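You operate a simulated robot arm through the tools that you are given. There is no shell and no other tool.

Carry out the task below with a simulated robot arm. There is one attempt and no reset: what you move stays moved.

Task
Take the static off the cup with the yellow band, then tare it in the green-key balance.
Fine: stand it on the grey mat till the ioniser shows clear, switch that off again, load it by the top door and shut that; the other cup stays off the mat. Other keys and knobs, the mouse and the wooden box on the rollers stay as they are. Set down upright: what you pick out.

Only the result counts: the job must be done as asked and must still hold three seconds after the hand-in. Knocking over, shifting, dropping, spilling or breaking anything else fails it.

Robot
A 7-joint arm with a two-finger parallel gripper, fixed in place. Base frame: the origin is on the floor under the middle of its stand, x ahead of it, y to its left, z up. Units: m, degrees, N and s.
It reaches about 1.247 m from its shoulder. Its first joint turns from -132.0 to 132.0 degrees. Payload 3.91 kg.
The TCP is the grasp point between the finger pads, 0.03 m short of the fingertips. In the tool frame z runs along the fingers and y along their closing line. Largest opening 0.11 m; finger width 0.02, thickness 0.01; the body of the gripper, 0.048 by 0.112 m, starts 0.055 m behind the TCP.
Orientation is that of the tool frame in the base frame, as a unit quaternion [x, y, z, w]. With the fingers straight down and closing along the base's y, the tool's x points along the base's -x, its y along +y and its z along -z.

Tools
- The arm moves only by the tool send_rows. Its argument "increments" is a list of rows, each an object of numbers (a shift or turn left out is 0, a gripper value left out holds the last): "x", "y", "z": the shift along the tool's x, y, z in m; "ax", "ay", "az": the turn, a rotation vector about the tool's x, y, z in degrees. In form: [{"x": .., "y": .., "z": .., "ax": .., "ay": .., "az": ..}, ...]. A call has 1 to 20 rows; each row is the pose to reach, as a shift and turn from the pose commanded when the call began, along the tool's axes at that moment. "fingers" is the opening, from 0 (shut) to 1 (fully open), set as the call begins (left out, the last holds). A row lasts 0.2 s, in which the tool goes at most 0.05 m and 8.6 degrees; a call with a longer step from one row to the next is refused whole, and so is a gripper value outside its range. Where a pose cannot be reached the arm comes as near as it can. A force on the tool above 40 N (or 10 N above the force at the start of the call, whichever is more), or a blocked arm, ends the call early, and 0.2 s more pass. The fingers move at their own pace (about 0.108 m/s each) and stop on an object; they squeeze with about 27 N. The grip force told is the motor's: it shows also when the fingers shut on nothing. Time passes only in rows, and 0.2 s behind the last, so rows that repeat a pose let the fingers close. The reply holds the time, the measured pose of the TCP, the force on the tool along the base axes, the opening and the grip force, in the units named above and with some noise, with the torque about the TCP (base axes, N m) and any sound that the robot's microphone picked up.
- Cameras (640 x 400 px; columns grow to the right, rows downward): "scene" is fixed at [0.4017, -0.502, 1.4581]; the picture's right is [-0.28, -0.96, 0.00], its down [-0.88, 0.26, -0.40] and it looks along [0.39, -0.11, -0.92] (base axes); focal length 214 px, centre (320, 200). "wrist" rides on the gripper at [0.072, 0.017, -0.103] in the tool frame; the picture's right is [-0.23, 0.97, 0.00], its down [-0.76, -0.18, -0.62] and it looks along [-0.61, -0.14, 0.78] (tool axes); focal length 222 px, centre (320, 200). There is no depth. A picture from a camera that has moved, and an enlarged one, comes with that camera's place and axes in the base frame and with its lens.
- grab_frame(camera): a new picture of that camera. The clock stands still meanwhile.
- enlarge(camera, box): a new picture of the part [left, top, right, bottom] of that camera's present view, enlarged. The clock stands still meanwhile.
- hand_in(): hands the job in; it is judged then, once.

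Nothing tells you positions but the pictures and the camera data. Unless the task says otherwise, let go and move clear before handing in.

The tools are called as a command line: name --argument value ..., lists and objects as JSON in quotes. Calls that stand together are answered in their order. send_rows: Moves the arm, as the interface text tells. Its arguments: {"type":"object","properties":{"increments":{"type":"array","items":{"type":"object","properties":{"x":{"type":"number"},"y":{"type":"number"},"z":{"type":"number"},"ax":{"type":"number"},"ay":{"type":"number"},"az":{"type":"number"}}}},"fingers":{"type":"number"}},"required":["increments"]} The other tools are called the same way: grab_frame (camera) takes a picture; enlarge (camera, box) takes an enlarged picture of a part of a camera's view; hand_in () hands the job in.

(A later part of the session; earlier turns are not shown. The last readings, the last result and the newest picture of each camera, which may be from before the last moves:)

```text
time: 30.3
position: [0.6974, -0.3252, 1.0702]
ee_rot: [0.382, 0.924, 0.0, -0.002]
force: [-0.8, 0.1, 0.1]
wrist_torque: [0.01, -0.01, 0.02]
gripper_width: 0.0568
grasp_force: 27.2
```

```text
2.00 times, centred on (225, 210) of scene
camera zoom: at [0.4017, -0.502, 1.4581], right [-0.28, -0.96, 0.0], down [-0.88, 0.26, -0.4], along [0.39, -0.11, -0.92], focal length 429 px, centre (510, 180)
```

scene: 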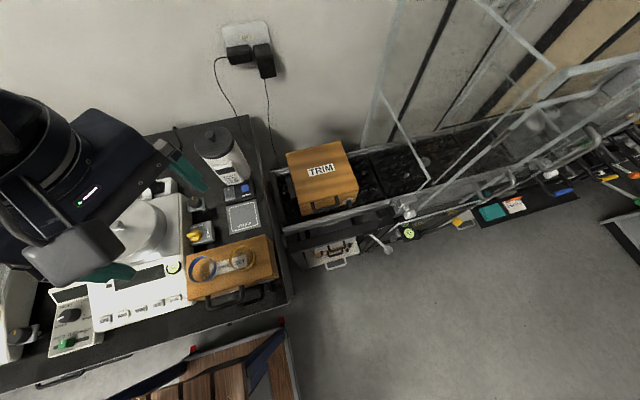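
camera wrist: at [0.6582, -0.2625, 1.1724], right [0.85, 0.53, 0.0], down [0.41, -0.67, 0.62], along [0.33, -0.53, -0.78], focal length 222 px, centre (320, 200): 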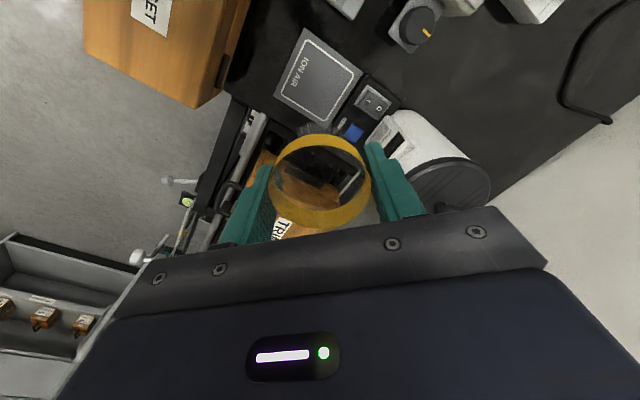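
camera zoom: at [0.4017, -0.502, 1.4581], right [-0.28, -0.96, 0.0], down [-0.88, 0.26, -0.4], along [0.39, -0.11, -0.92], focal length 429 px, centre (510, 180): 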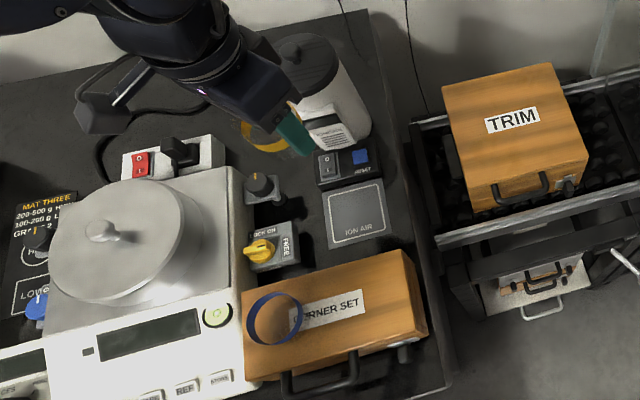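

send_rows --increments '[{"z": 0.04}, {"z": 0.08}, {"z": 0.12}, {"z": 0.16}, {"z": 0.19}, {"z": 0.21}, {"z": 0.222}]'

grab_frame --camera "wrist"

enlarge --camera "scene" --box '[170, 130, 290, 290]'

```text
time: 31.9
position: [0.6985, -0.3241, 0.848]
ee_rot: [0.382, 0.924, 0.002, -0.002]
force: [-0.3, 0.3, 0.6]
wrist_torque: [-0.01, -0.02, 0.01]
gripper_width: 0.0565
grasp_force: 27.3
```

```text
taken
camera wrist: at [0.6578, -0.2617, 0.9507], right [0.85, 0.53, 0.0], down [0.41, -0.67, 0.62], along [0.33, -0.53, -0.78], focal length 222 px, centre (320, 200)
```

wrist: 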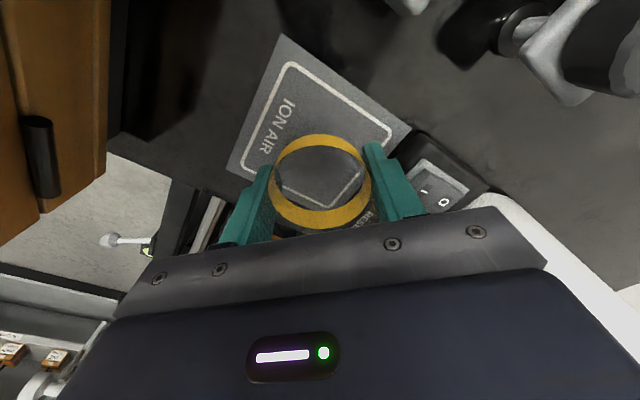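

```text
2.50 times, centred on (230, 210) of scene
camera zoom: at [0.4017, -0.502, 1.4581], right [-0.28, -0.96, 0.0], down [-0.88, 0.26, -0.4], along [0.39, -0.11, -0.92], focal length 536 px, centre (545, 175)
```

zoom: 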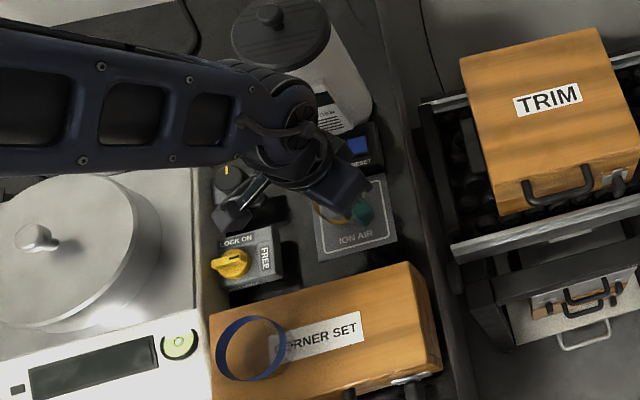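

Hovering just above the mat. I'll lower slowly to contact.

send_rows --increments '[{"z": 0.006}, {"z": 0.01}, {"z": 0.013}]'

```text
time: 32.7
position: [0.6978, -0.3243, 0.8364]
ee_rot: [0.381, 0.924, 0.001, 0.0]
force: [-2.9, 0.5, 25.1]
wrist_torque: [0.06, 0.02, -0.02]
gripper_width: 0.0567
grasp_force: 27.0
```

Contact at z≈0.836. I'll ease off slightly and release.

send_rows --increments '[{"z": -0.0015}, {"z": -0.002}]'

send_rows --increments '[{"z": 0}, {"z": 0}, {"z": 0}, {"z": 0}]' --fingers 0.85

grab_frame --camera "wrist"

```text
time: 33.3
position: [0.6967, -0.3254, 0.8375]
ee_rot: [0.381, 0.924, 0.001, -0.001]
force: [1.3, -0.4, 4.2]
wrist_torque: [-0.02, -0.08, -0.02]
gripper_width: 0.0565
grasp_force: 27.3
```

```text
time: 34.3
position: [0.6962, -0.3239, 0.8371]
ee_rot: [0.381, 0.924, 0.001, -0.002]
force: [-0.1, -0.5, -1.0]
wrist_torque: [-0.02, -0.02, -0.02]
gripper_width: 0.0933
grasp_force: 0.1
```

```text
taken
camera wrist: at [0.6576, -0.2631, 0.9401], right [0.85, 0.53, 0.0], down [0.41, -0.67, 0.62], along [0.33, -0.53, -0.78], focal length 222 px, centre (320, 200)
```

wrist: 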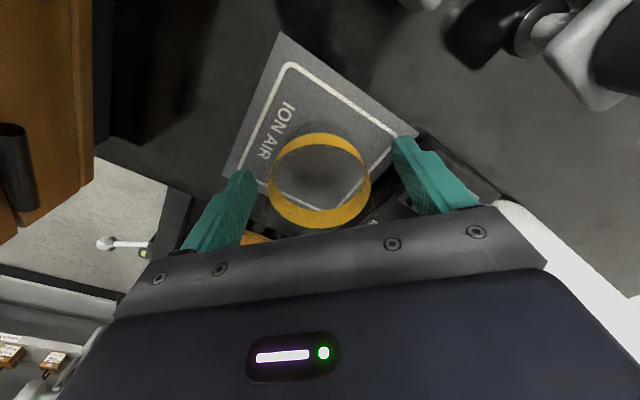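

The cup stands on the mat. I'll lift straight up, then reorient with the fingers shut and a slight forward tilt for pressing the ioniser rocker.

send_rows --increments '[{"z": -0.02}, {"z": -0.05}, {"z": -0.09}, {"z": -0.13}, {"z": -0.17}, {"z": -0.2}]'

send_rows --increments '[{"az": -8}, {"az": -16}, {"az": -24}, {"az": -32}, {"az": -40}, {"az": -45.2}]' --fingers 0

grab_frame --camera "wrist"

enlarge --camera "scene" --box '[190, 130, 280, 290]'

```text
time: 35.7
position: [0.6979, -0.3241, 1.0356]
ee_rot: [0.382, 0.924, 0.0, -0.002]
force: [-0.3, -0.5, -0.5]
wrist_torque: [0.0, 0.02, 0.02]
gripper_width: 0.0934
grasp_force: 0.1
```

```text
time: 37.1
position: [0.6975, -0.3238, 1.0375]
ee_rot: [-0.004, 1.0, 0.002, -0.001]
force: [-0.1, -1.0, 0.0]
wrist_torque: [-0.03, 0.0, 0.01]
gripper_width: 0.0
grasp_force: 27.4
```

```text
taken
camera wrist: at [0.625, -0.3096, 1.1401], right [0.22, 0.98, 0.0], down [0.76, -0.17, 0.62], along [0.61, -0.14, -0.78], focal length 222 px, centre (320, 200)
```

wrist: 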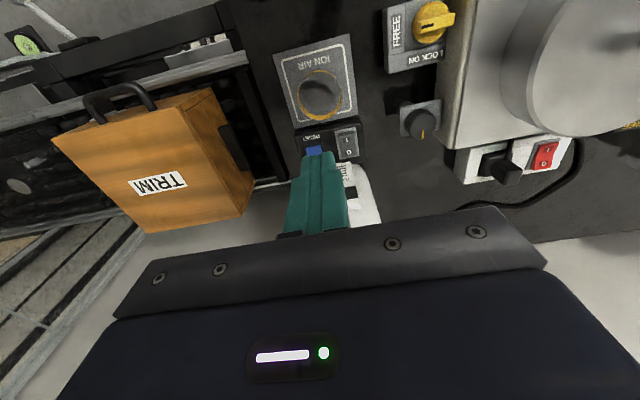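

```text
2.50 times, centred on (235, 210) of scene
camera zoom: at [0.4017, -0.502, 1.4581], right [-0.28, -0.96, 0.0], down [-0.88, 0.26, -0.4], along [0.39, -0.11, -0.92], focal length 536 px, centre (532, 175)
```

zoom: 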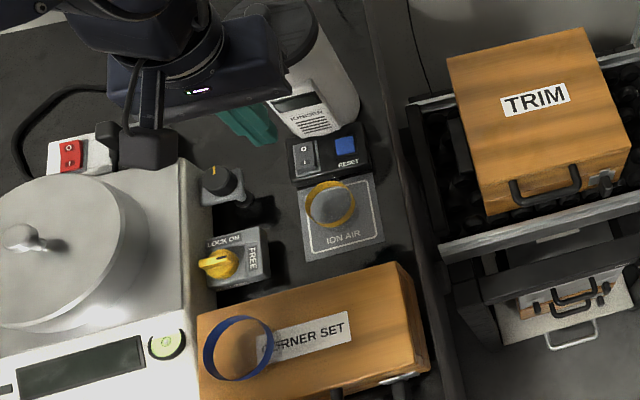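

The cup is standing on the mat. I'll zoom in on the rocker from here to target it precisely.

enlarge --camera "wrist" --box '[270, 90, 400, 230]'

enlarge --camera "scene" --box '[216, 172, 260, 202]'

```text
2.86 times, centred on (335, 160) of wrist
camera zoom: at [0.625, -0.3096, 1.1401], right [0.22, 0.98, 0.0], down [0.76, -0.17, 0.62], along [0.61, -0.14, -0.78], focal length 635 px, centre (277, 314)
```

zoom: 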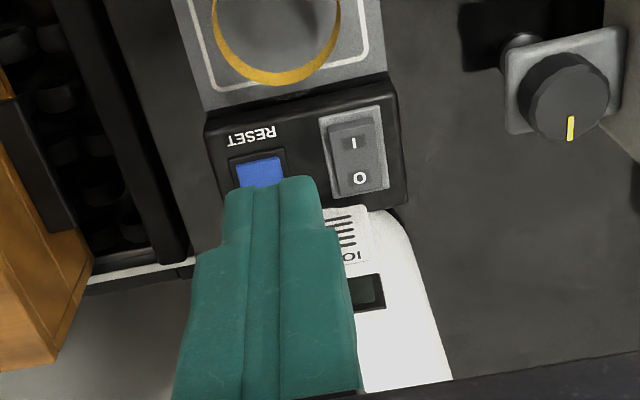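

```text
13.33 times, centred on (238, 187) of scene
camera zoom: at [0.4017, -0.502, 1.4581], right [-0.28, -0.96, 0.0], down [-0.88, 0.26, -0.4], along [0.39, -0.11, -0.92], focal length 2860 px, centre (1413, 373)
```

zoom: 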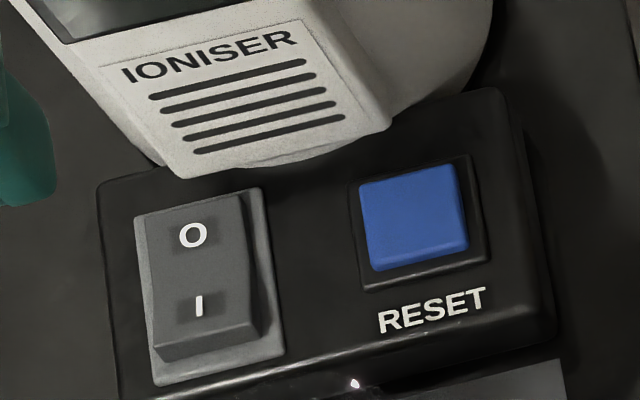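

The rocker's I end is at about (0.771, -0.300, 0.82) and O is at x≈0.794. I'll tilt 25° forward and come down to just above the I end.

send_rows --increments '[{"x": -0.02, "y": 0.008, "ay": -6}, {"x": -0.04, "y": 0.016, "ay": -13}, {"x": -0.06, "y": 0.0238, "ay": -19}, {"x": -0.0648, "y": 0.0238, "ay": -25, "z": 0.02}, {"x": -0.0648, "y": 0.0238, "ay": -25, "z": 0.06}, {"x": -0.0648, "y": 0.0238, "ay": -25, "z": 0.1}, {"x": -0.0648, "y": 0.0238, "ay": -25, "z": 0.135}, {"x": -0.0648, "y": 0.0238, "ay": -25, "z": 0.145}]'

grab_frame --camera "wrist"

enlarge --camera "wrist" --box '[250, 60, 400, 180]'

enlarge --camera "scene" --box '[200, 120, 280, 220]'

```text
time: 38.9
position: [0.762, -0.3027, 0.8927]
ee_rot: [-0.002, 0.976, 0.002, 0.216]
force: [-1.2, 0.6, 0.2]
wrist_torque: [-0.03, 0.01, 0.01]
gripper_width: 0.0
grasp_force: 27.4
```

```text
taken
camera wrist: at [0.6524, -0.2864, 0.9549], right [0.2, 0.97, 0.1], down [0.43, -0.18, 0.89], along [0.88, -0.14, -0.45], focal length 222 px, centre (320, 200)
```

wrist: 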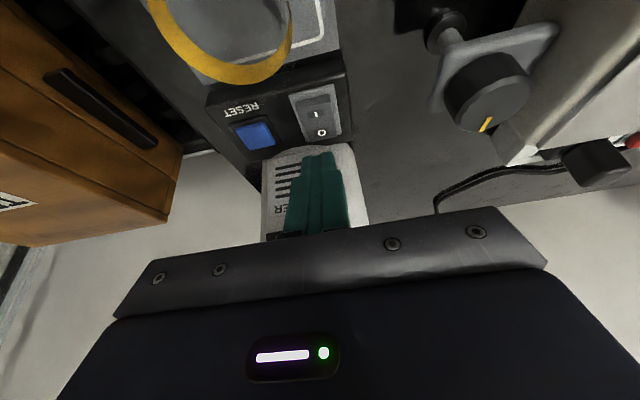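

```text
3.33 times, centred on (325, 120) of wrist
camera zoom: at [0.6524, -0.2864, 0.9549], right [0.2, 0.97, 0.1], down [0.43, -0.18, 0.89], along [0.88, -0.14, -0.45], focal length 740 px, centre (303, 467)
```

zoom: 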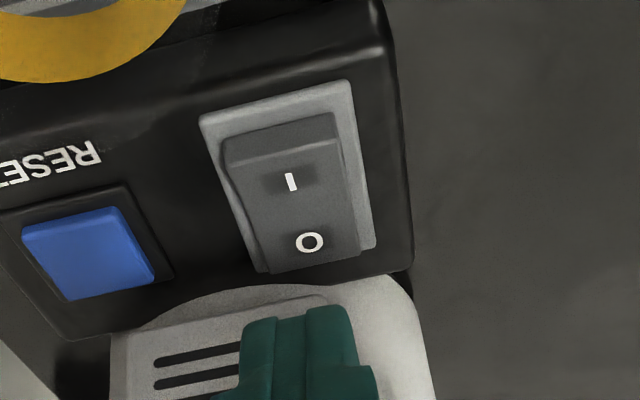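

```text
4.00 times, centred on (240, 170) of scene
camera zoom: at [0.4017, -0.502, 1.4581], right [-0.28, -0.96, 0.0], down [-0.88, 0.26, -0.4], along [0.39, -0.11, -0.92], focal length 858 px, centre (640, 320)
```

zoom: 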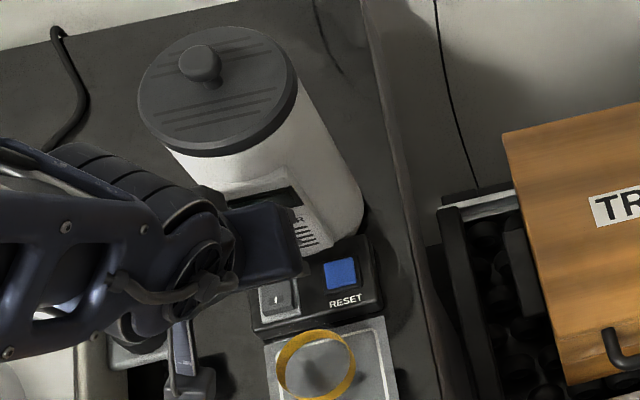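

The tip is just above the rocker. I'll shift slightly back toward the I end and press down gently.

send_rows --increments '[{"x": 0.009, "y": 0.002, "z": 0.008}, {"x": 0.01547, "y": 0.002, "z": 0.02148}, {"x": 0.01716, "y": 0.002, "z": 0.02511}, {"x": 0.01885, "y": 0.002, "z": 0.02874}]'

enlarge --camera "wrist" --box '[250, 60, 400, 180]'

enlarge --camera "scene" --box '[200, 120, 280, 220]'

```text
time: 39.9
position: [0.7564, -0.2984, 0.8583]
ee_rot: [-0.002, 0.976, 0.001, 0.217]
force: [-5.8, 1.6, 15.1]
wrist_torque: [0.03, 0.11, 0.01]
gripper_width: 0.0
grasp_force: 27.0
```

```text
3.33 times, centred on (325, 120) of wrist
camera zoom: at [0.647, -0.2832, 0.9216], right [0.2, 0.97, 0.1], down [0.43, -0.18, 0.89], along [0.88, -0.14, -0.45], focal length 740 px, centre (303, 467)
```

zoom: 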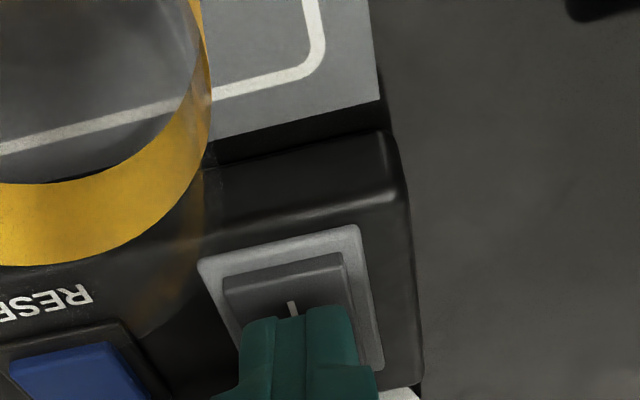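

```text
4.00 times, centred on (240, 170) of scene
camera zoom: at [0.4017, -0.502, 1.4581], right [-0.28, -0.96, 0.0], down [-0.88, 0.26, -0.4], along [0.39, -0.11, -0.92], focal length 858 px, centre (640, 320)
```

zoom: 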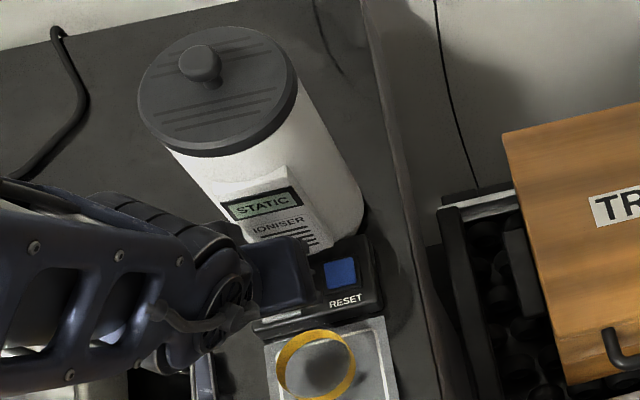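

The ioniser is on and shows "STATIC". I'll lift clear and wait for it to show clear.

send_rows --increments '[{"x": -0.0084, "z": -0.0181}, {"x": -0.0211, "z": -0.0454}, {"x": -0.0211, "z": -0.0454}, {"x": -0.0211, "z": -0.0454}, {"x": -0.0211, "z": -0.0454}]'

enlarge --camera "scene" --box '[200, 120, 280, 220]'

enlarge --camera "wrist" --box '[250, 60, 400, 180]'

```text
time: 41.1
position: [0.7562, -0.2968, 0.908]
ee_rot: [-0.002, 0.976, 0.001, 0.216]
force: [-1.1, -1.2, 0.5]
wrist_torque: [0.0, 0.01, 0.04]
gripper_width: 0.0
grasp_force: 27.2
```

```text
4.00 times, centred on (240, 170) of scene
camera zoom: at [0.4017, -0.502, 1.4581], right [-0.28, -0.96, 0.0], down [-0.88, 0.26, -0.4], along [0.39, -0.11, -0.92], focal length 858 px, centre (640, 320)
```

zoom: 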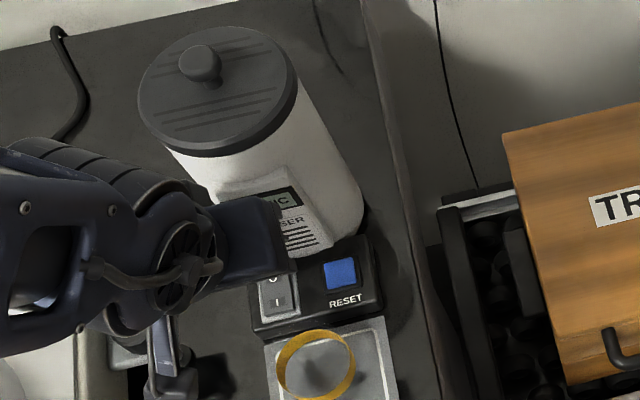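

```text
3.33 times, centred on (325, 120) of wrist
camera zoom: at [0.6473, -0.2826, 0.9707], right [0.2, 0.97, 0.1], down [0.43, -0.18, 0.89], along [0.88, -0.14, -0.45], focal length 740 px, centre (303, 467)
```

zoom: 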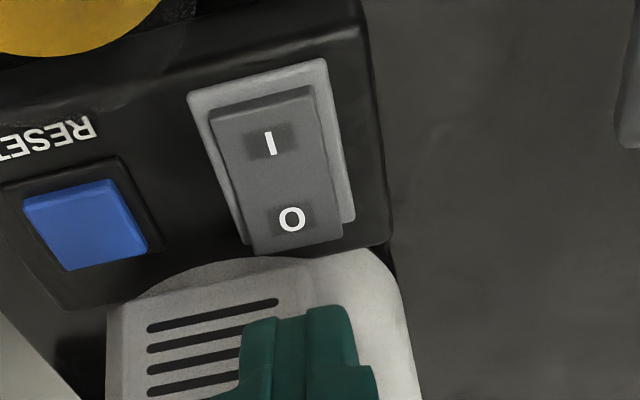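

send_rows --increments '[{"y": 0.03, "x": -0.008, "z": -0.018}, {"y": 0.05, "x": -0.013, "z": -0.027}, {"y": 0.05, "x": -0.013, "z": -0.027}, {"y": 0.05, "x": -0.013, "z": -0.027}, {"y": 0.05, "x": -0.013, "z": -0.027}, {"y": 0.05, "x": -0.013, "z": -0.027}, {"y": 0.05, "x": -0.013, "z": -0.027}, {"y": 0.05, "x": -0.013, "z": -0.027}]'

enlarge --camera "scene" --box '[200, 120, 280, 220]'

```text
time: 42.9
position: [0.7565, -0.2499, 0.9384]
ee_rot: [-0.002, 0.977, 0.003, 0.214]
force: [-0.3, 0.2, 1.5]
wrist_torque: [-0.01, -0.01, 0.01]
gripper_width: 0.0001
grasp_force: 27.1
```

```text
4.00 times, centred on (240, 170) of scene
camera zoom: at [0.4017, -0.502, 1.4581], right [-0.28, -0.96, 0.0], down [-0.88, 0.26, -0.4], along [0.39, -0.11, -0.92], focal length 858 px, centre (640, 320)
```

zoom: 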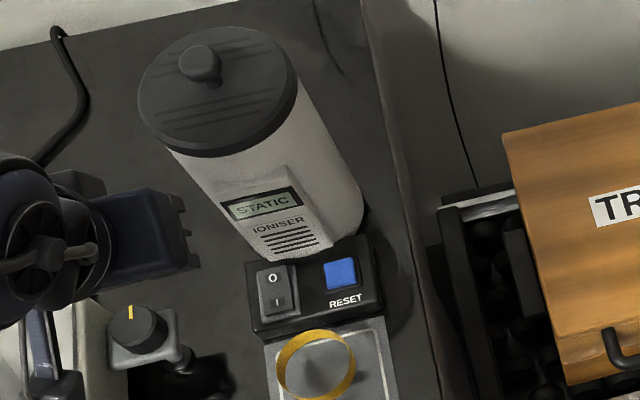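

Still "STATIC". I'll wait a few more seconds with the arm held still.

send_rows --increments '[{"x": 0}, {"x": 0}, {"x": 0}, {"x": 0}, {"x": 0}, {"x": 0}, {"x": 0}, {"x": 0}, {"x": 0}, {"x": 0}]'

enlarge --camera "scene" --box '[200, 120, 280, 220]'

```text
time: 45.1
position: [0.7565, -0.2495, 0.9382]
ee_rot: [-0.002, 0.976, 0.002, 0.216]
force: [0.1, -0.4, 0.0]
wrist_torque: [-0.01, -0.01, 0.04]
gripper_width: 0.0
grasp_force: 26.9
```

```text
4.00 times, centred on (240, 170) of scene
camera zoom: at [0.4017, -0.502, 1.4581], right [-0.28, -0.96, 0.0], down [-0.88, 0.26, -0.4], along [0.39, -0.11, -0.92], focal length 858 px, centre (640, 320)
```

zoom: 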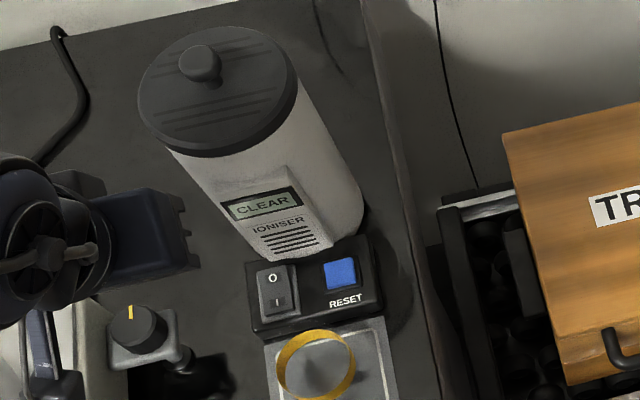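

The ioniser shows "CLEAR" now. I'll move to the O end of the rocker, offset slightly to +y to stay clear of the display panel, and check before pressing.

send_rows --increments '[{"x": 0.001, "y": -0.021, "z": 0.0175}, {"x": 0.0023, "y": -0.0423, "z": 0.035}, {"x": 0.0023, "y": -0.0423, "z": 0.053}, {"x": 0.0023, "y": -0.0423, "z": 0.068}]'

enlarge --camera "wrist" --box '[250, 60, 400, 180]'

enlarge --camera "scene" --box '[200, 120, 280, 220]'

```text
time: 46.0
position: [0.7781, -0.2919, 0.8823]
ee_rot: [-0.001, 0.977, 0.001, 0.214]
force: [-26.6, 2.1, 19.4]
wrist_torque: [-0.1, 0.25, -0.16]
gripper_width: 0.0001
grasp_force: 27.0
stopped in row 4: the force on the tool passed its limit at 103 N (the readings are from after the stop); the commanded pose is now the measured one
```

```text
3.33 times, centred on (325, 120) of wrist
camera zoom: at [0.6692, -0.2764, 0.9444], right [0.2, 0.97, 0.1], down [0.43, -0.18, 0.88], along [0.88, -0.14, -0.46], focal length 740 px, centre (303, 467)
```

zoom: 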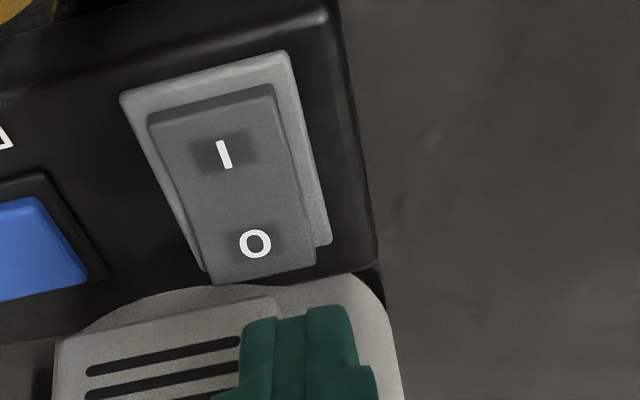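

```text
4.00 times, centred on (240, 170) of scene
camera zoom: at [0.4017, -0.502, 1.4581], right [-0.28, -0.96, 0.0], down [-0.88, 0.26, -0.4], along [0.39, -0.11, -0.92], focal length 858 px, centre (640, 320)
```

zoom: 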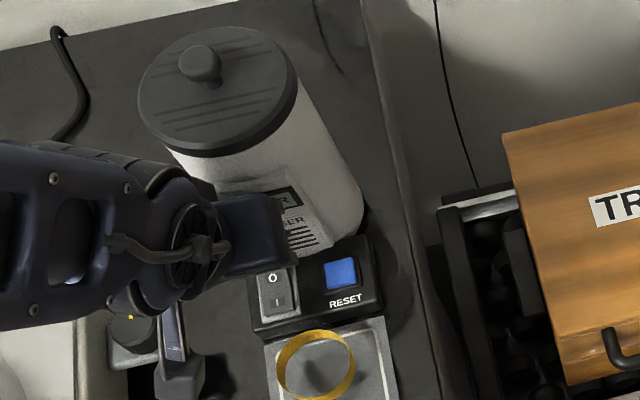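

The tip ran into the ioniser's front panel, which is at x≈0.80, and the call stopped. Nothing appears to have moved. I'll back away and re-approach vertically with the fingers open, so one thin fingertip fits on the O end.

send_rows --increments '[{"z": -0.025}, {"z": -0.05}, {"x": -0.017, "z": -0.086}, {"x": -0.034, "z": -0.123}, {"x": -0.05, "z": -0.159}]'

send_rows --increments '[{"ay": 8}, {"ay": 16}, {"ay": 24.6}, {"ay": 24.6}]'

enlarge --camera "scene" --box '[190, 110, 290, 240]'

```text
time: 47.2
position: [0.7578, -0.2916, 1.0471]
ee_rot: [-0.001, 0.977, 0.001, 0.215]
force: [0.7, -0.3, -1.4]
wrist_torque: [0.05, 0.02, 0.0]
gripper_width: 0.0001
grasp_force: 27.4
```

```text
time: 48.2
position: [0.7571, -0.2909, 1.0476]
ee_rot: [-0.002, 1.0, 0.001, 0.0]
force: [0.1, 0.7, 0.3]
wrist_torque: [-0.02, -0.01, -0.01]
gripper_width: 0.0002
grasp_force: 26.9
```

```text
3.08 times, centred on (240, 175) of scene
camera zoom: at [0.4017, -0.502, 1.4581], right [-0.28, -0.96, 0.0], down [-0.88, 0.26, -0.4], along [0.39, -0.11, -0.92], focal length 660 px, centre (566, 277)
```

zoom: 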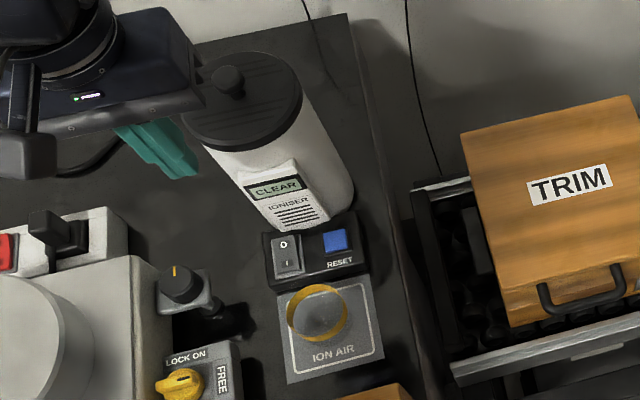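

The ioniser is undisturbed and still shows CLEAR. I'll open the fingers, yaw to -80° and line up one fingertip above the O end.

send_rows --increments '[{"az": -8, "x": 0.01}, {"az": -16, "x": 0.02}, {"az": -24, "x": 0.0297, "y": 0.0033}, {"az": -32, "x": 0.0297, "y": 0.0033}, {"az": -40, "x": 0.0297, "y": 0.0033}, {"az": -48, "x": 0.0297, "y": 0.0033}, {"az": -56, "x": 0.0297, "y": 0.0033}, {"az": -64, "x": 0.0297, "y": 0.0033}, {"az": -72, "x": 0.0297, "y": 0.0033}, {"az": -80, "x": 0.0297, "y": 0.0033}, {"az": -80, "x": 0.0297, "y": 0.0033}]' --fingers 1

grab_frame --camera "wrist"

enlarge --camera "wrist" --box '[180, 80, 330, 220]'

grab_frame --camera "scene"

```text
time: 50.6
position: [0.7283, -0.2902, 1.0461]
ee_rot: [-0.645, 0.764, -0.001, 0.002]
force: [-0.1, -0.1, -0.5]
wrist_torque: [-0.02, -0.01, 0.0]
gripper_width: 0.11
grasp_force: 0.1
```

```text
taken
camera wrist: at [0.7, -0.3588, 1.149], right [-0.92, 0.39, 0.0], down [0.3, 0.72, 0.63], along [0.24, 0.58, -0.78], focal length 222 px, centre (320, 200)
```

wrist: 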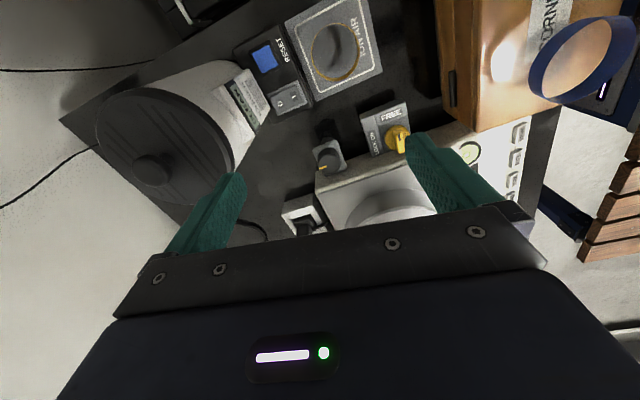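

```text
2.86 times, centred on (255, 150) of wrist
camera zoom: at [0.7, -0.3588, 1.149], right [-0.92, 0.39, 0.0], down [0.3, 0.72, 0.63], along [0.24, 0.58, -0.78], focal length 635 px, centre (506, 343)
```

zoom: 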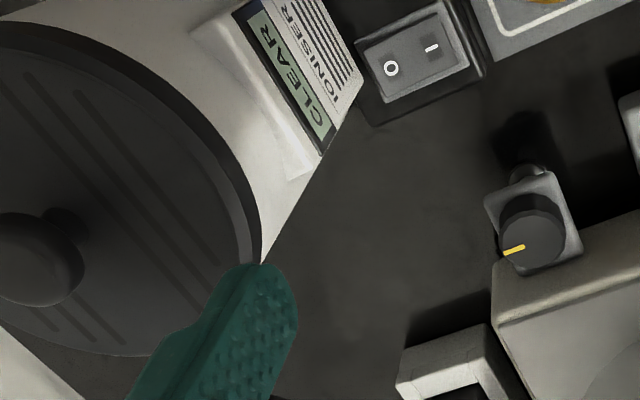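

```text
taken
```

scene: 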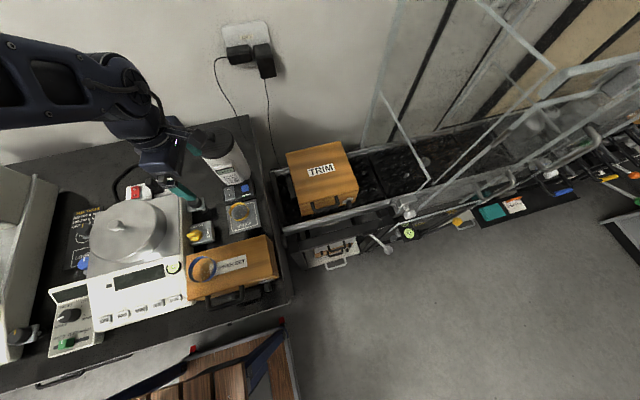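

The panel's lower corner is confirmed at about (0.80, -0.299, 0.83), and the O end spans x≈0.777–0.796. I'll descend carefully with the leading fingertip at about (0.786, -0.298).

send_rows --increments '[{"x": -0.0018, "y": 0.0015, "z": 0.035}, {"x": -0.0018, "y": 0.0015, "z": 0.075}, {"x": -0.0018, "y": 0.0015, "z": 0.11}, {"x": -0.0018, "y": 0.0015, "z": 0.14}, {"x": -0.0018, "y": 0.0015, "z": 0.165}]'

grab_frame --camera "wrist"

enlarge --camera "wrist" --box '[190, 120, 290, 220]'

enlarge --camera "scene" --box '[190, 110, 290, 240]'

```text
time: 51.8
position: [0.7301, -0.2865, 0.8822]
ee_rot: [-0.644, 0.765, 0.0, 0.003]
force: [-0.3, 0.2, 0.3]
wrist_torque: [-0.02, -0.01, -0.01]
gripper_width: 0.11
grasp_force: 0.1
```

```text
taken
camera wrist: at [0.7002, -0.3564, 0.9848], right [-0.92, 0.39, 0.0], down [0.3, 0.72, 0.63], along [0.25, 0.57, -0.78], focal length 222 px, centre (320, 200)
```

wrist: 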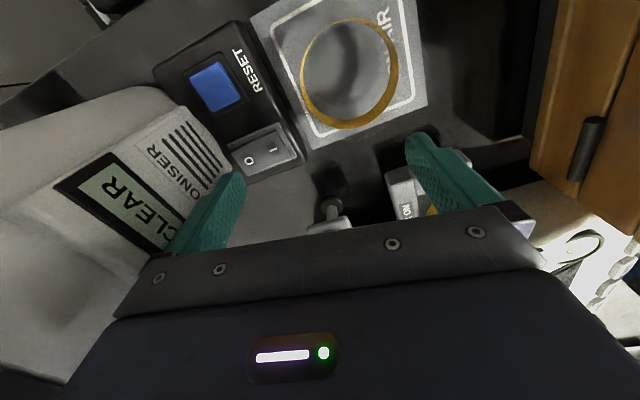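

```text
4.00 times, centred on (240, 170) of wrist
camera zoom: at [0.7002, -0.3564, 0.9848], right [-0.92, 0.39, 0.0], down [0.3, 0.72, 0.63], along [0.25, 0.57, -0.78], focal length 888 px, centre (640, 320)
```

zoom: 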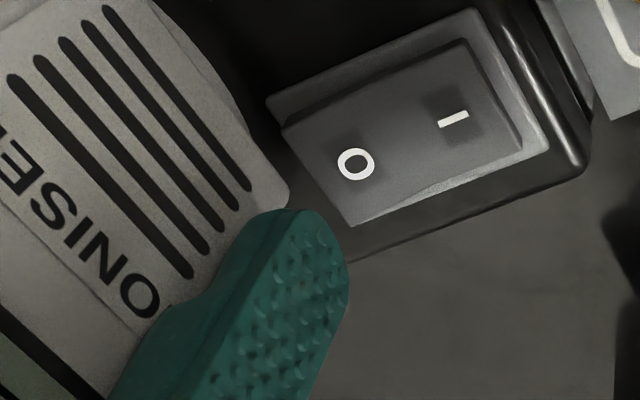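

```text
3.08 times, centred on (240, 175) of scene
camera zoom: at [0.4017, -0.502, 1.4581], right [-0.28, -0.96, 0.0], down [-0.88, 0.26, -0.4], along [0.39, -0.11, -0.92], focal length 660 px, centre (566, 277)
```

zoom: 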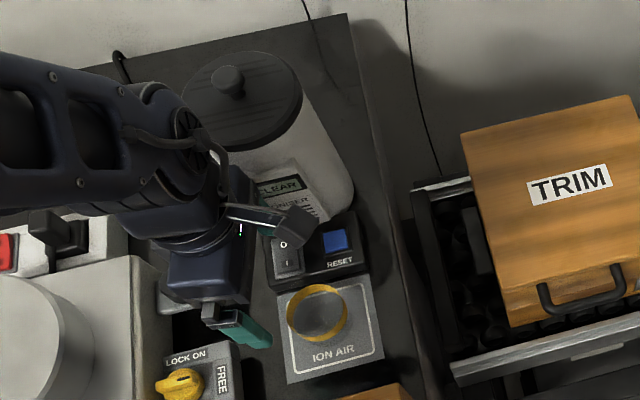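

The leading tip sits just above O, clear of the panel. I'll nudge back 1.5 mm and press down in small steps.

send_rows --increments '[{"y": 0.0015, "z": 0.006}, {"y": 0.0015, "z": 0.012}, {"y": 0.0015, "z": 0.017}, {"y": 0.0015, "z": 0.021}]'

enlarge --camera "wrist" --box '[190, 120, 290, 220]'

enlarge --camera "scene" --box '[190, 110, 290, 240]'

```text
time: 52.8
position: [0.7282, -0.2865, 0.8602]
ee_rot: [-0.645, 0.765, 0.0, 0.002]
force: [1.1, -0.3, 1.1]
wrist_torque: [-0.02, -0.13, 0.03]
gripper_width: 0.1099
grasp_force: 0.1
```

```text
4.00 times, centred on (240, 170) of wrist
camera zoom: at [0.6983, -0.3551, 0.963], right [-0.92, 0.39, 0.0], down [0.3, 0.72, 0.63], along [0.25, 0.58, -0.78], focal length 888 px, centre (640, 320)
```

zoom: 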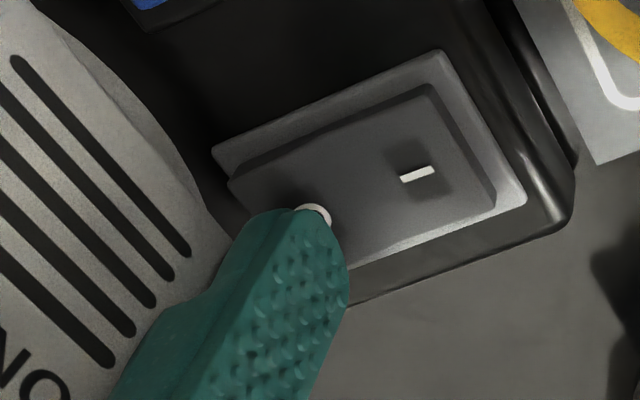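

```text
3.08 times, centred on (240, 175) of scene
camera zoom: at [0.4017, -0.502, 1.4581], right [-0.28, -0.96, 0.0], down [-0.88, 0.26, -0.4], along [0.39, -0.11, -0.92], focal length 660 px, centre (566, 277)
```

zoom: 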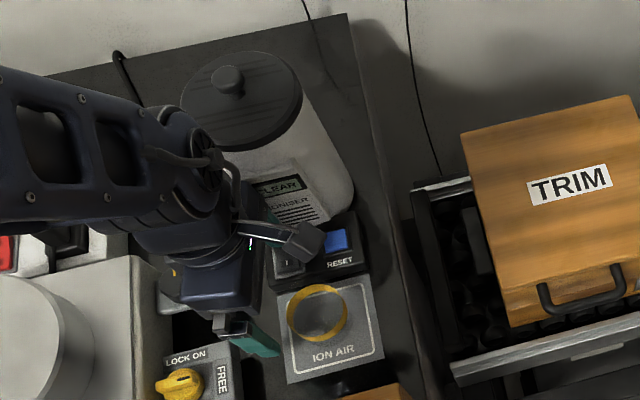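

Light contact has begun, with the tip on O. I'll press further.

send_rows --increments '[{"z": 0.003}, {"z": 0.006}, {"z": 0.008}]'

enlarge --camera "wrist" --box '[190, 120, 290, 220]'

enlarge --camera "scene" --box '[190, 110, 290, 240]'

```text
time: 53.5
position: [0.7282, -0.2867, 0.8587]
ee_rot: [-0.644, 0.765, -0.003, 0.004]
force: [-3.3, 0.3, 11.5]
wrist_torque: [-0.24, -0.6, -0.14]
gripper_width: 0.1085
grasp_force: 0.0
stopped in row 3: the force on the tool passed its limit at 47 N (the readings are from after the stop); the commanded pose is now the measured one
```

```text
4.00 times, centred on (240, 170) of wrist
camera zoom: at [0.6995, -0.3552, 0.9606], right [-0.92, 0.39, -0.01], down [0.3, 0.72, 0.63], along [0.25, 0.57, -0.78], focal length 888 px, centre (640, 320)
```

zoom: 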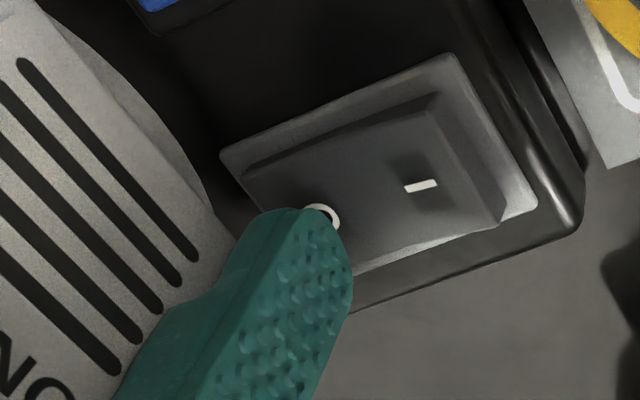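

```text
3.08 times, centred on (240, 175) of scene
camera zoom: at [0.4017, -0.502, 1.4581], right [-0.28, -0.96, 0.0], down [-0.88, 0.26, -0.4], along [0.39, -0.11, -0.92], focal length 660 px, centre (566, 277)
```

zoom: 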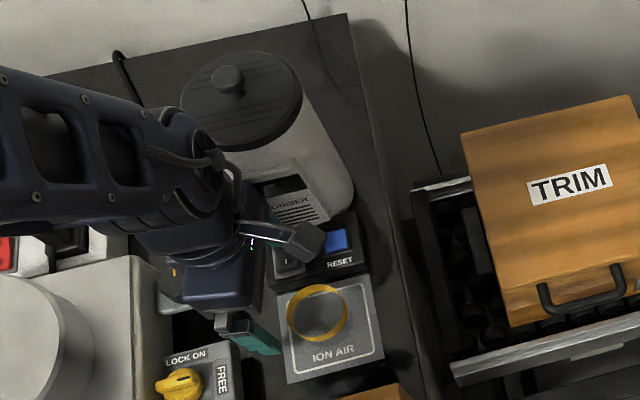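

The display has gone dark and the I side is raised, so the ioniser is off. I'll rise straight up.

send_rows --increments '[{"z": -0.01}, {"z": -0.04}, {"z": -0.08}, {"z": -0.12}, {"z": -0.16}, {"z": -0.19}]'

enlarge --camera "scene" --box '[190, 110, 290, 240]'

grab_frame --camera "wrist"

```text
time: 54.9
position: [0.7293, -0.2874, 1.0483]
ee_rot: [-0.644, 0.765, -0.003, 0.002]
force: [-0.2, 0.8, -0.9]
wrist_torque: [0.04, 0.01, 0.02]
gripper_width: 0.11
grasp_force: 0.0
```

```text
3.08 times, centred on (240, 175) of scene
camera zoom: at [0.4017, -0.502, 1.4581], right [-0.28, -0.96, 0.0], down [-0.88, 0.26, -0.4], along [0.39, -0.11, -0.92], focal length 660 px, centre (566, 277)
```

zoom: 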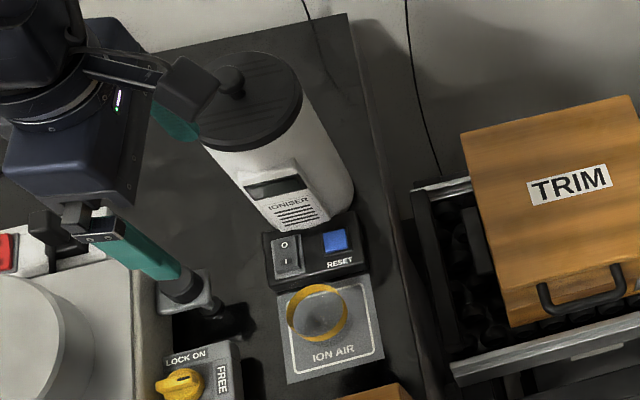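

```text
taken
camera wrist: at [0.6989, -0.3568, 1.1503], right [-0.92, 0.39, -0.01], down [0.3, 0.72, 0.63], along [0.25, 0.57, -0.78], focal length 222 px, centre (320, 200)
```

wrist: 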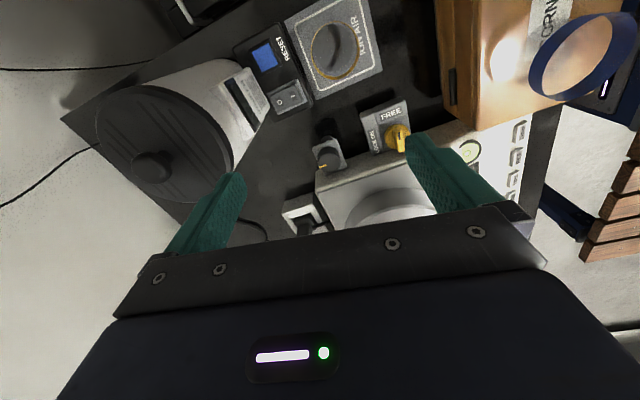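

The ioniser is off again. I'll level the tool, rotate to about +40° yaw and come back above the cup to pick it up.

send_rows --increments '[{"ax": -0.41, "ay": -0.05}]'

send_rows --increments '[{"az": 8, "x": 0.01, "y": 0.006}, {"az": 16, "x": 0.02, "y": 0.012}, {"az": 24, "x": 0.03, "y": 0.018}, {"az": 32, "x": 0.0425, "y": 0.0251}, {"az": 40, "x": 0.0425, "y": 0.0251}, {"az": 48, "x": 0.0425, "y": 0.0251}, {"az": 56, "x": 0.0425, "y": 0.0251}, {"az": 64, "x": 0.0425, "y": 0.0251}, {"az": 72, "x": 0.0425, "y": 0.0251}, {"az": 80, "x": 0.0425, "y": 0.0251}, {"az": 88, "x": 0.0425, "y": 0.0251}, {"az": 96, "x": 0.0425, "y": 0.0251}, {"az": 104, "x": 0.0425, "y": 0.0251}, {"az": 112, "x": 0.0425, "y": 0.0251}, {"az": 120, "x": 0.0425, "y": 0.0251}, {"az": 120, "x": 0.0425, "y": 0.0251}]'

grab_frame --camera "wrist"

enlarge --camera "wrist" --box '[240, 10, 400, 140]'

enlarge --camera "scene" --box '[210, 180, 280, 250]'

```text
time: 55.2
position: [0.7288, -0.2859, 1.0484]
ee_rot: [-0.643, 0.766, 0.0, 0.001]
force: [-0.8, 0.4, 0.2]
wrist_torque: [0.03, -0.02, -0.03]
gripper_width: 0.11
grasp_force: 0.0
```

```text
time: 58.6
position: [0.6961, -0.323, 1.0476]
ee_rot: [0.341, 0.94, 0.003, 0.0]
force: [-0.5, -0.7, -1.1]
wrist_torque: [-0.04, 0.0, 0.0]
gripper_width: 0.11
grasp_force: 0.0
```

```text
taken
camera wrist: at [0.6509, -0.2648, 1.15], right [0.8, 0.6, 0.0], down [0.47, -0.63, 0.62], along [0.38, -0.5, -0.78], focal length 222 px, centre (320, 200)
```

wrist: 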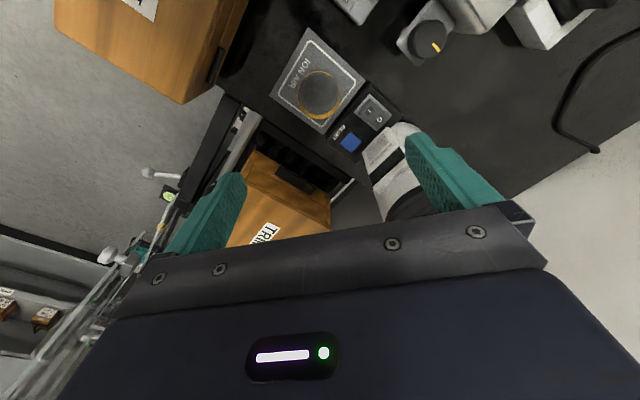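

```text
3.08 times, centred on (320, 75) of wrist
camera zoom: at [0.6509, -0.2648, 1.15], right [0.8, 0.6, 0.0], down [0.47, -0.63, 0.62], along [0.38, -0.5, -0.78], focal length 684 px, centre (320, 585)
```

zoom: 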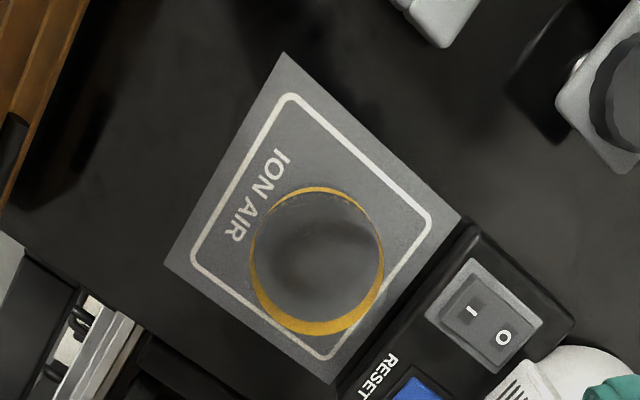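

```text
5.71 times, centred on (245, 215) of scene
camera zoom: at [0.4017, -0.502, 1.4581], right [-0.28, -0.96, 0.0], down [-0.88, 0.26, -0.4], along [0.39, -0.11, -0.92], focal length 1226 px, centre (749, 114)
```

zoom: 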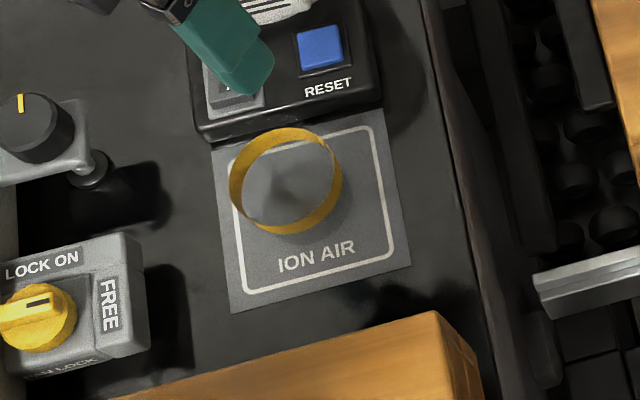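

The cup is at about (0.696, -0.325) on the mat. I'll narrow the fingers to 0.8 and descend around it.

send_rows --increments '[{"x": -0.0015, "y": -0.0018, "z": 0.035}, {"x": -0.0015, "y": -0.0018, "z": 0.075}, {"x": -0.0015, "y": -0.0018, "z": 0.115}, {"x": -0.0015, "y": -0.0018, "z": 0.145}, {"x": -0.0015, "y": -0.0018, "z": 0.165}]' --fingers 0.8

grab_frame --camera "wrist"

```text
time: 59.9
position: [0.6955, -0.3247, 0.8833]
ee_rot: [0.34, 0.94, 0.001, 0.001]
force: [0.1, 1.0, 0.4]
wrist_torque: [0.0, -0.02, 0.03]
gripper_width: 0.0879
grasp_force: 0.1
```

```text
taken
camera wrist: at [0.6508, -0.2665, 0.9852], right [0.8, 0.6, 0.0], down [0.47, -0.63, 0.62], along [0.38, -0.5, -0.78], focal length 222 px, centre (320, 200)
```

wrist: 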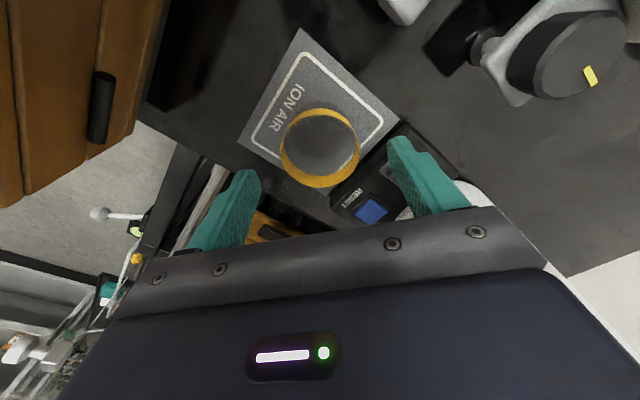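

send_rows --increments '[{"z": 0.015}, {"z": 0.03}, {"z": 0.044}, {"z": 0.044}]'

send_rows --increments '[{"z": 0}, {"z": 0}, {"z": 0}, {"z": 0}]' --fingers 0.4

grab_frame --camera "wrist"

```text
time: 60.9
position: [0.6964, -0.3242, 0.8383]
ee_rot: [0.34, 0.94, 0.002, 0.001]
force: [-0.5, -0.1, -0.8]
wrist_torque: [-0.01, -0.01, 0.0]
gripper_width: 0.0878
grasp_force: 0.1
```

```text
time: 61.9
position: [0.6969, -0.3239, 0.8386]
ee_rot: [0.341, 0.94, 0.001, 0.001]
force: [0.6, -0.3, -0.7]
wrist_torque: [-0.02, 0.01, 0.0]
gripper_width: 0.0564
grasp_force: 26.8
```

```text
taken
camera wrist: at [0.6507, -0.266, 0.9408], right [0.8, 0.6, 0.0], down [0.47, -0.63, 0.62], along [0.38, -0.5, -0.78], focal length 222 px, centre (320, 200)
```

wrist: 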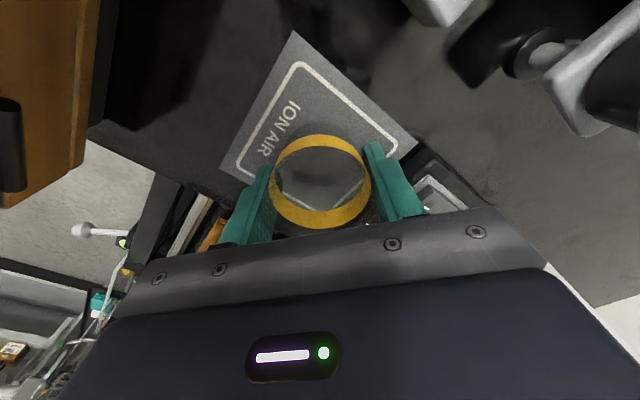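

The cup is gripped. I'll lift it high and carry it over to the balance.

send_rows --increments '[{"z": -0.02}, {"z": -0.055}, {"z": -0.095}, {"z": -0.135}, {"z": -0.175}, {"z": -0.215}, {"z": -0.255}, {"z": -0.295}, {"z": -0.335}, {"z": -0.375}, {"z": -0.41}]'

send_rows --increments '[{"x": 0.02, "y": 0.0237}, {"x": 0.046, "y": 0.0545}, {"x": 0.0735, "y": 0.087}, {"x": 0.101, "y": 0.1196}, {"x": 0.1285, "y": 0.1522}, {"x": 0.156, "y": 0.1847}, {"x": 0.1835, "y": 0.2173}, {"x": 0.211, "y": 0.2499}, {"x": 0.2385, "y": 0.2824}, {"x": 0.266, "y": 0.315}, {"x": 0.2935, "y": 0.3476}, {"x": 0.321, "y": 0.3801}, {"x": 0.3485, "y": 0.4127}, {"x": 0.376, "y": 0.4453}, {"x": 0.4, "y": 0.4737}, {"x": 0.42, "y": 0.4974}, {"x": 0.435, "y": 0.515}, {"x": 0.445, "y": 0.527}, {"x": 0.445, "y": 0.527}]'

grab_frame --camera "wrist"

grab_frame --camera "scene"

```text
time: 64.2
position: [0.6955, -0.3269, 1.2479]
ee_rot: [0.34, 0.94, 0.0, 0.0]
force: [0.7, 0.4, -0.4]
wrist_torque: [0.01, 0.01, 0.01]
gripper_width: 0.0563
grasp_force: 27.2
```

```text
time: 68.2
position: [0.6904, 0.361, 1.2489]
ee_rot: [0.34, 0.94, 0.002, 0.001]
force: [0.4, 0.1, 0.6]
wrist_torque: [0.02, 0.01, 0.01]
gripper_width: 0.0563
grasp_force: 27.2
```

```text
taken
camera wrist: at [0.6457, 0.4213, 1.3522], right [0.8, 0.6, 0.0], down [0.47, -0.63, 0.62], along [0.38, -0.5, -0.78], focal length 222 px, centre (320, 200)
```

wrist: 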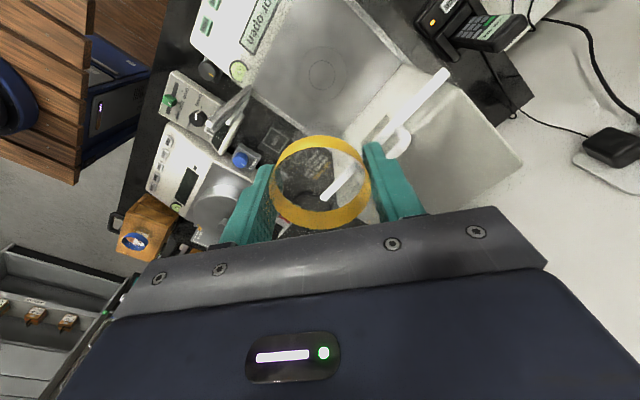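

```text
taken
```

scene: 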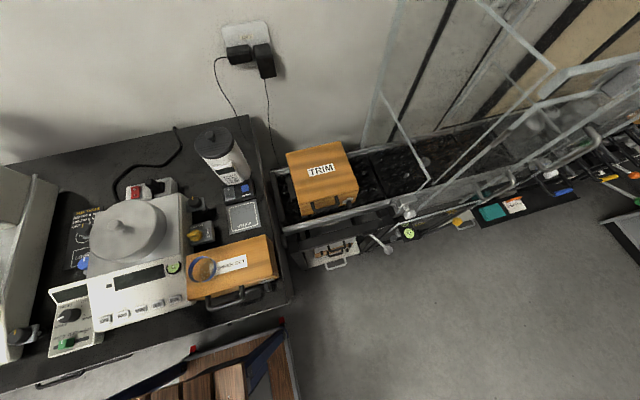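

enlarge --camera "wrist" --box '[200, 0, 460, 200]'

enlarge --camera "wrist" --box '[270, 20, 390, 120]'

```text
2.00 times, centred on (330, 100) of wrist
camera zoom: at [0.6457, 0.4213, 1.3522], right [0.8, 0.6, 0.0], down [0.47, -0.63, 0.62], along [0.38, -0.5, -0.78], focal length 444 px, centre (300, 400)
```

zoom: 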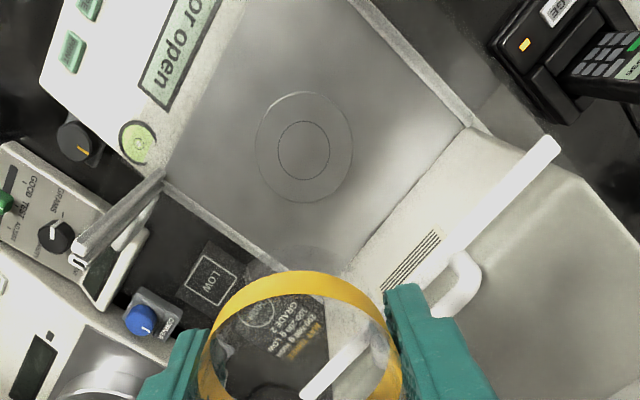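

```text
4.00 times, centred on (330, 70) of wrist
camera zoom: at [0.6457, 0.4213, 1.3522], right [0.8, 0.6, 0.0], down [0.47, -0.63, 0.62], along [0.38, -0.5, -0.78], focal length 888 px, centre (280, 720)
```

zoom: 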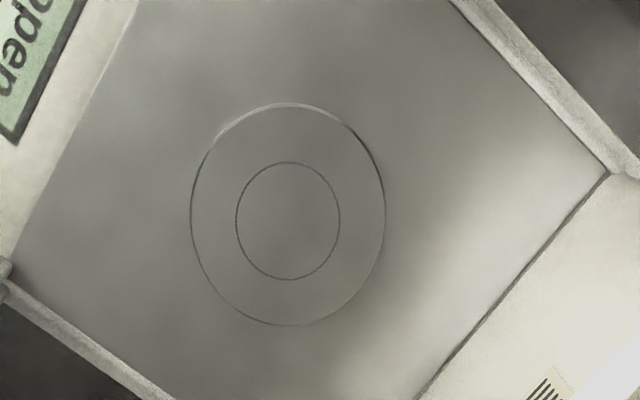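

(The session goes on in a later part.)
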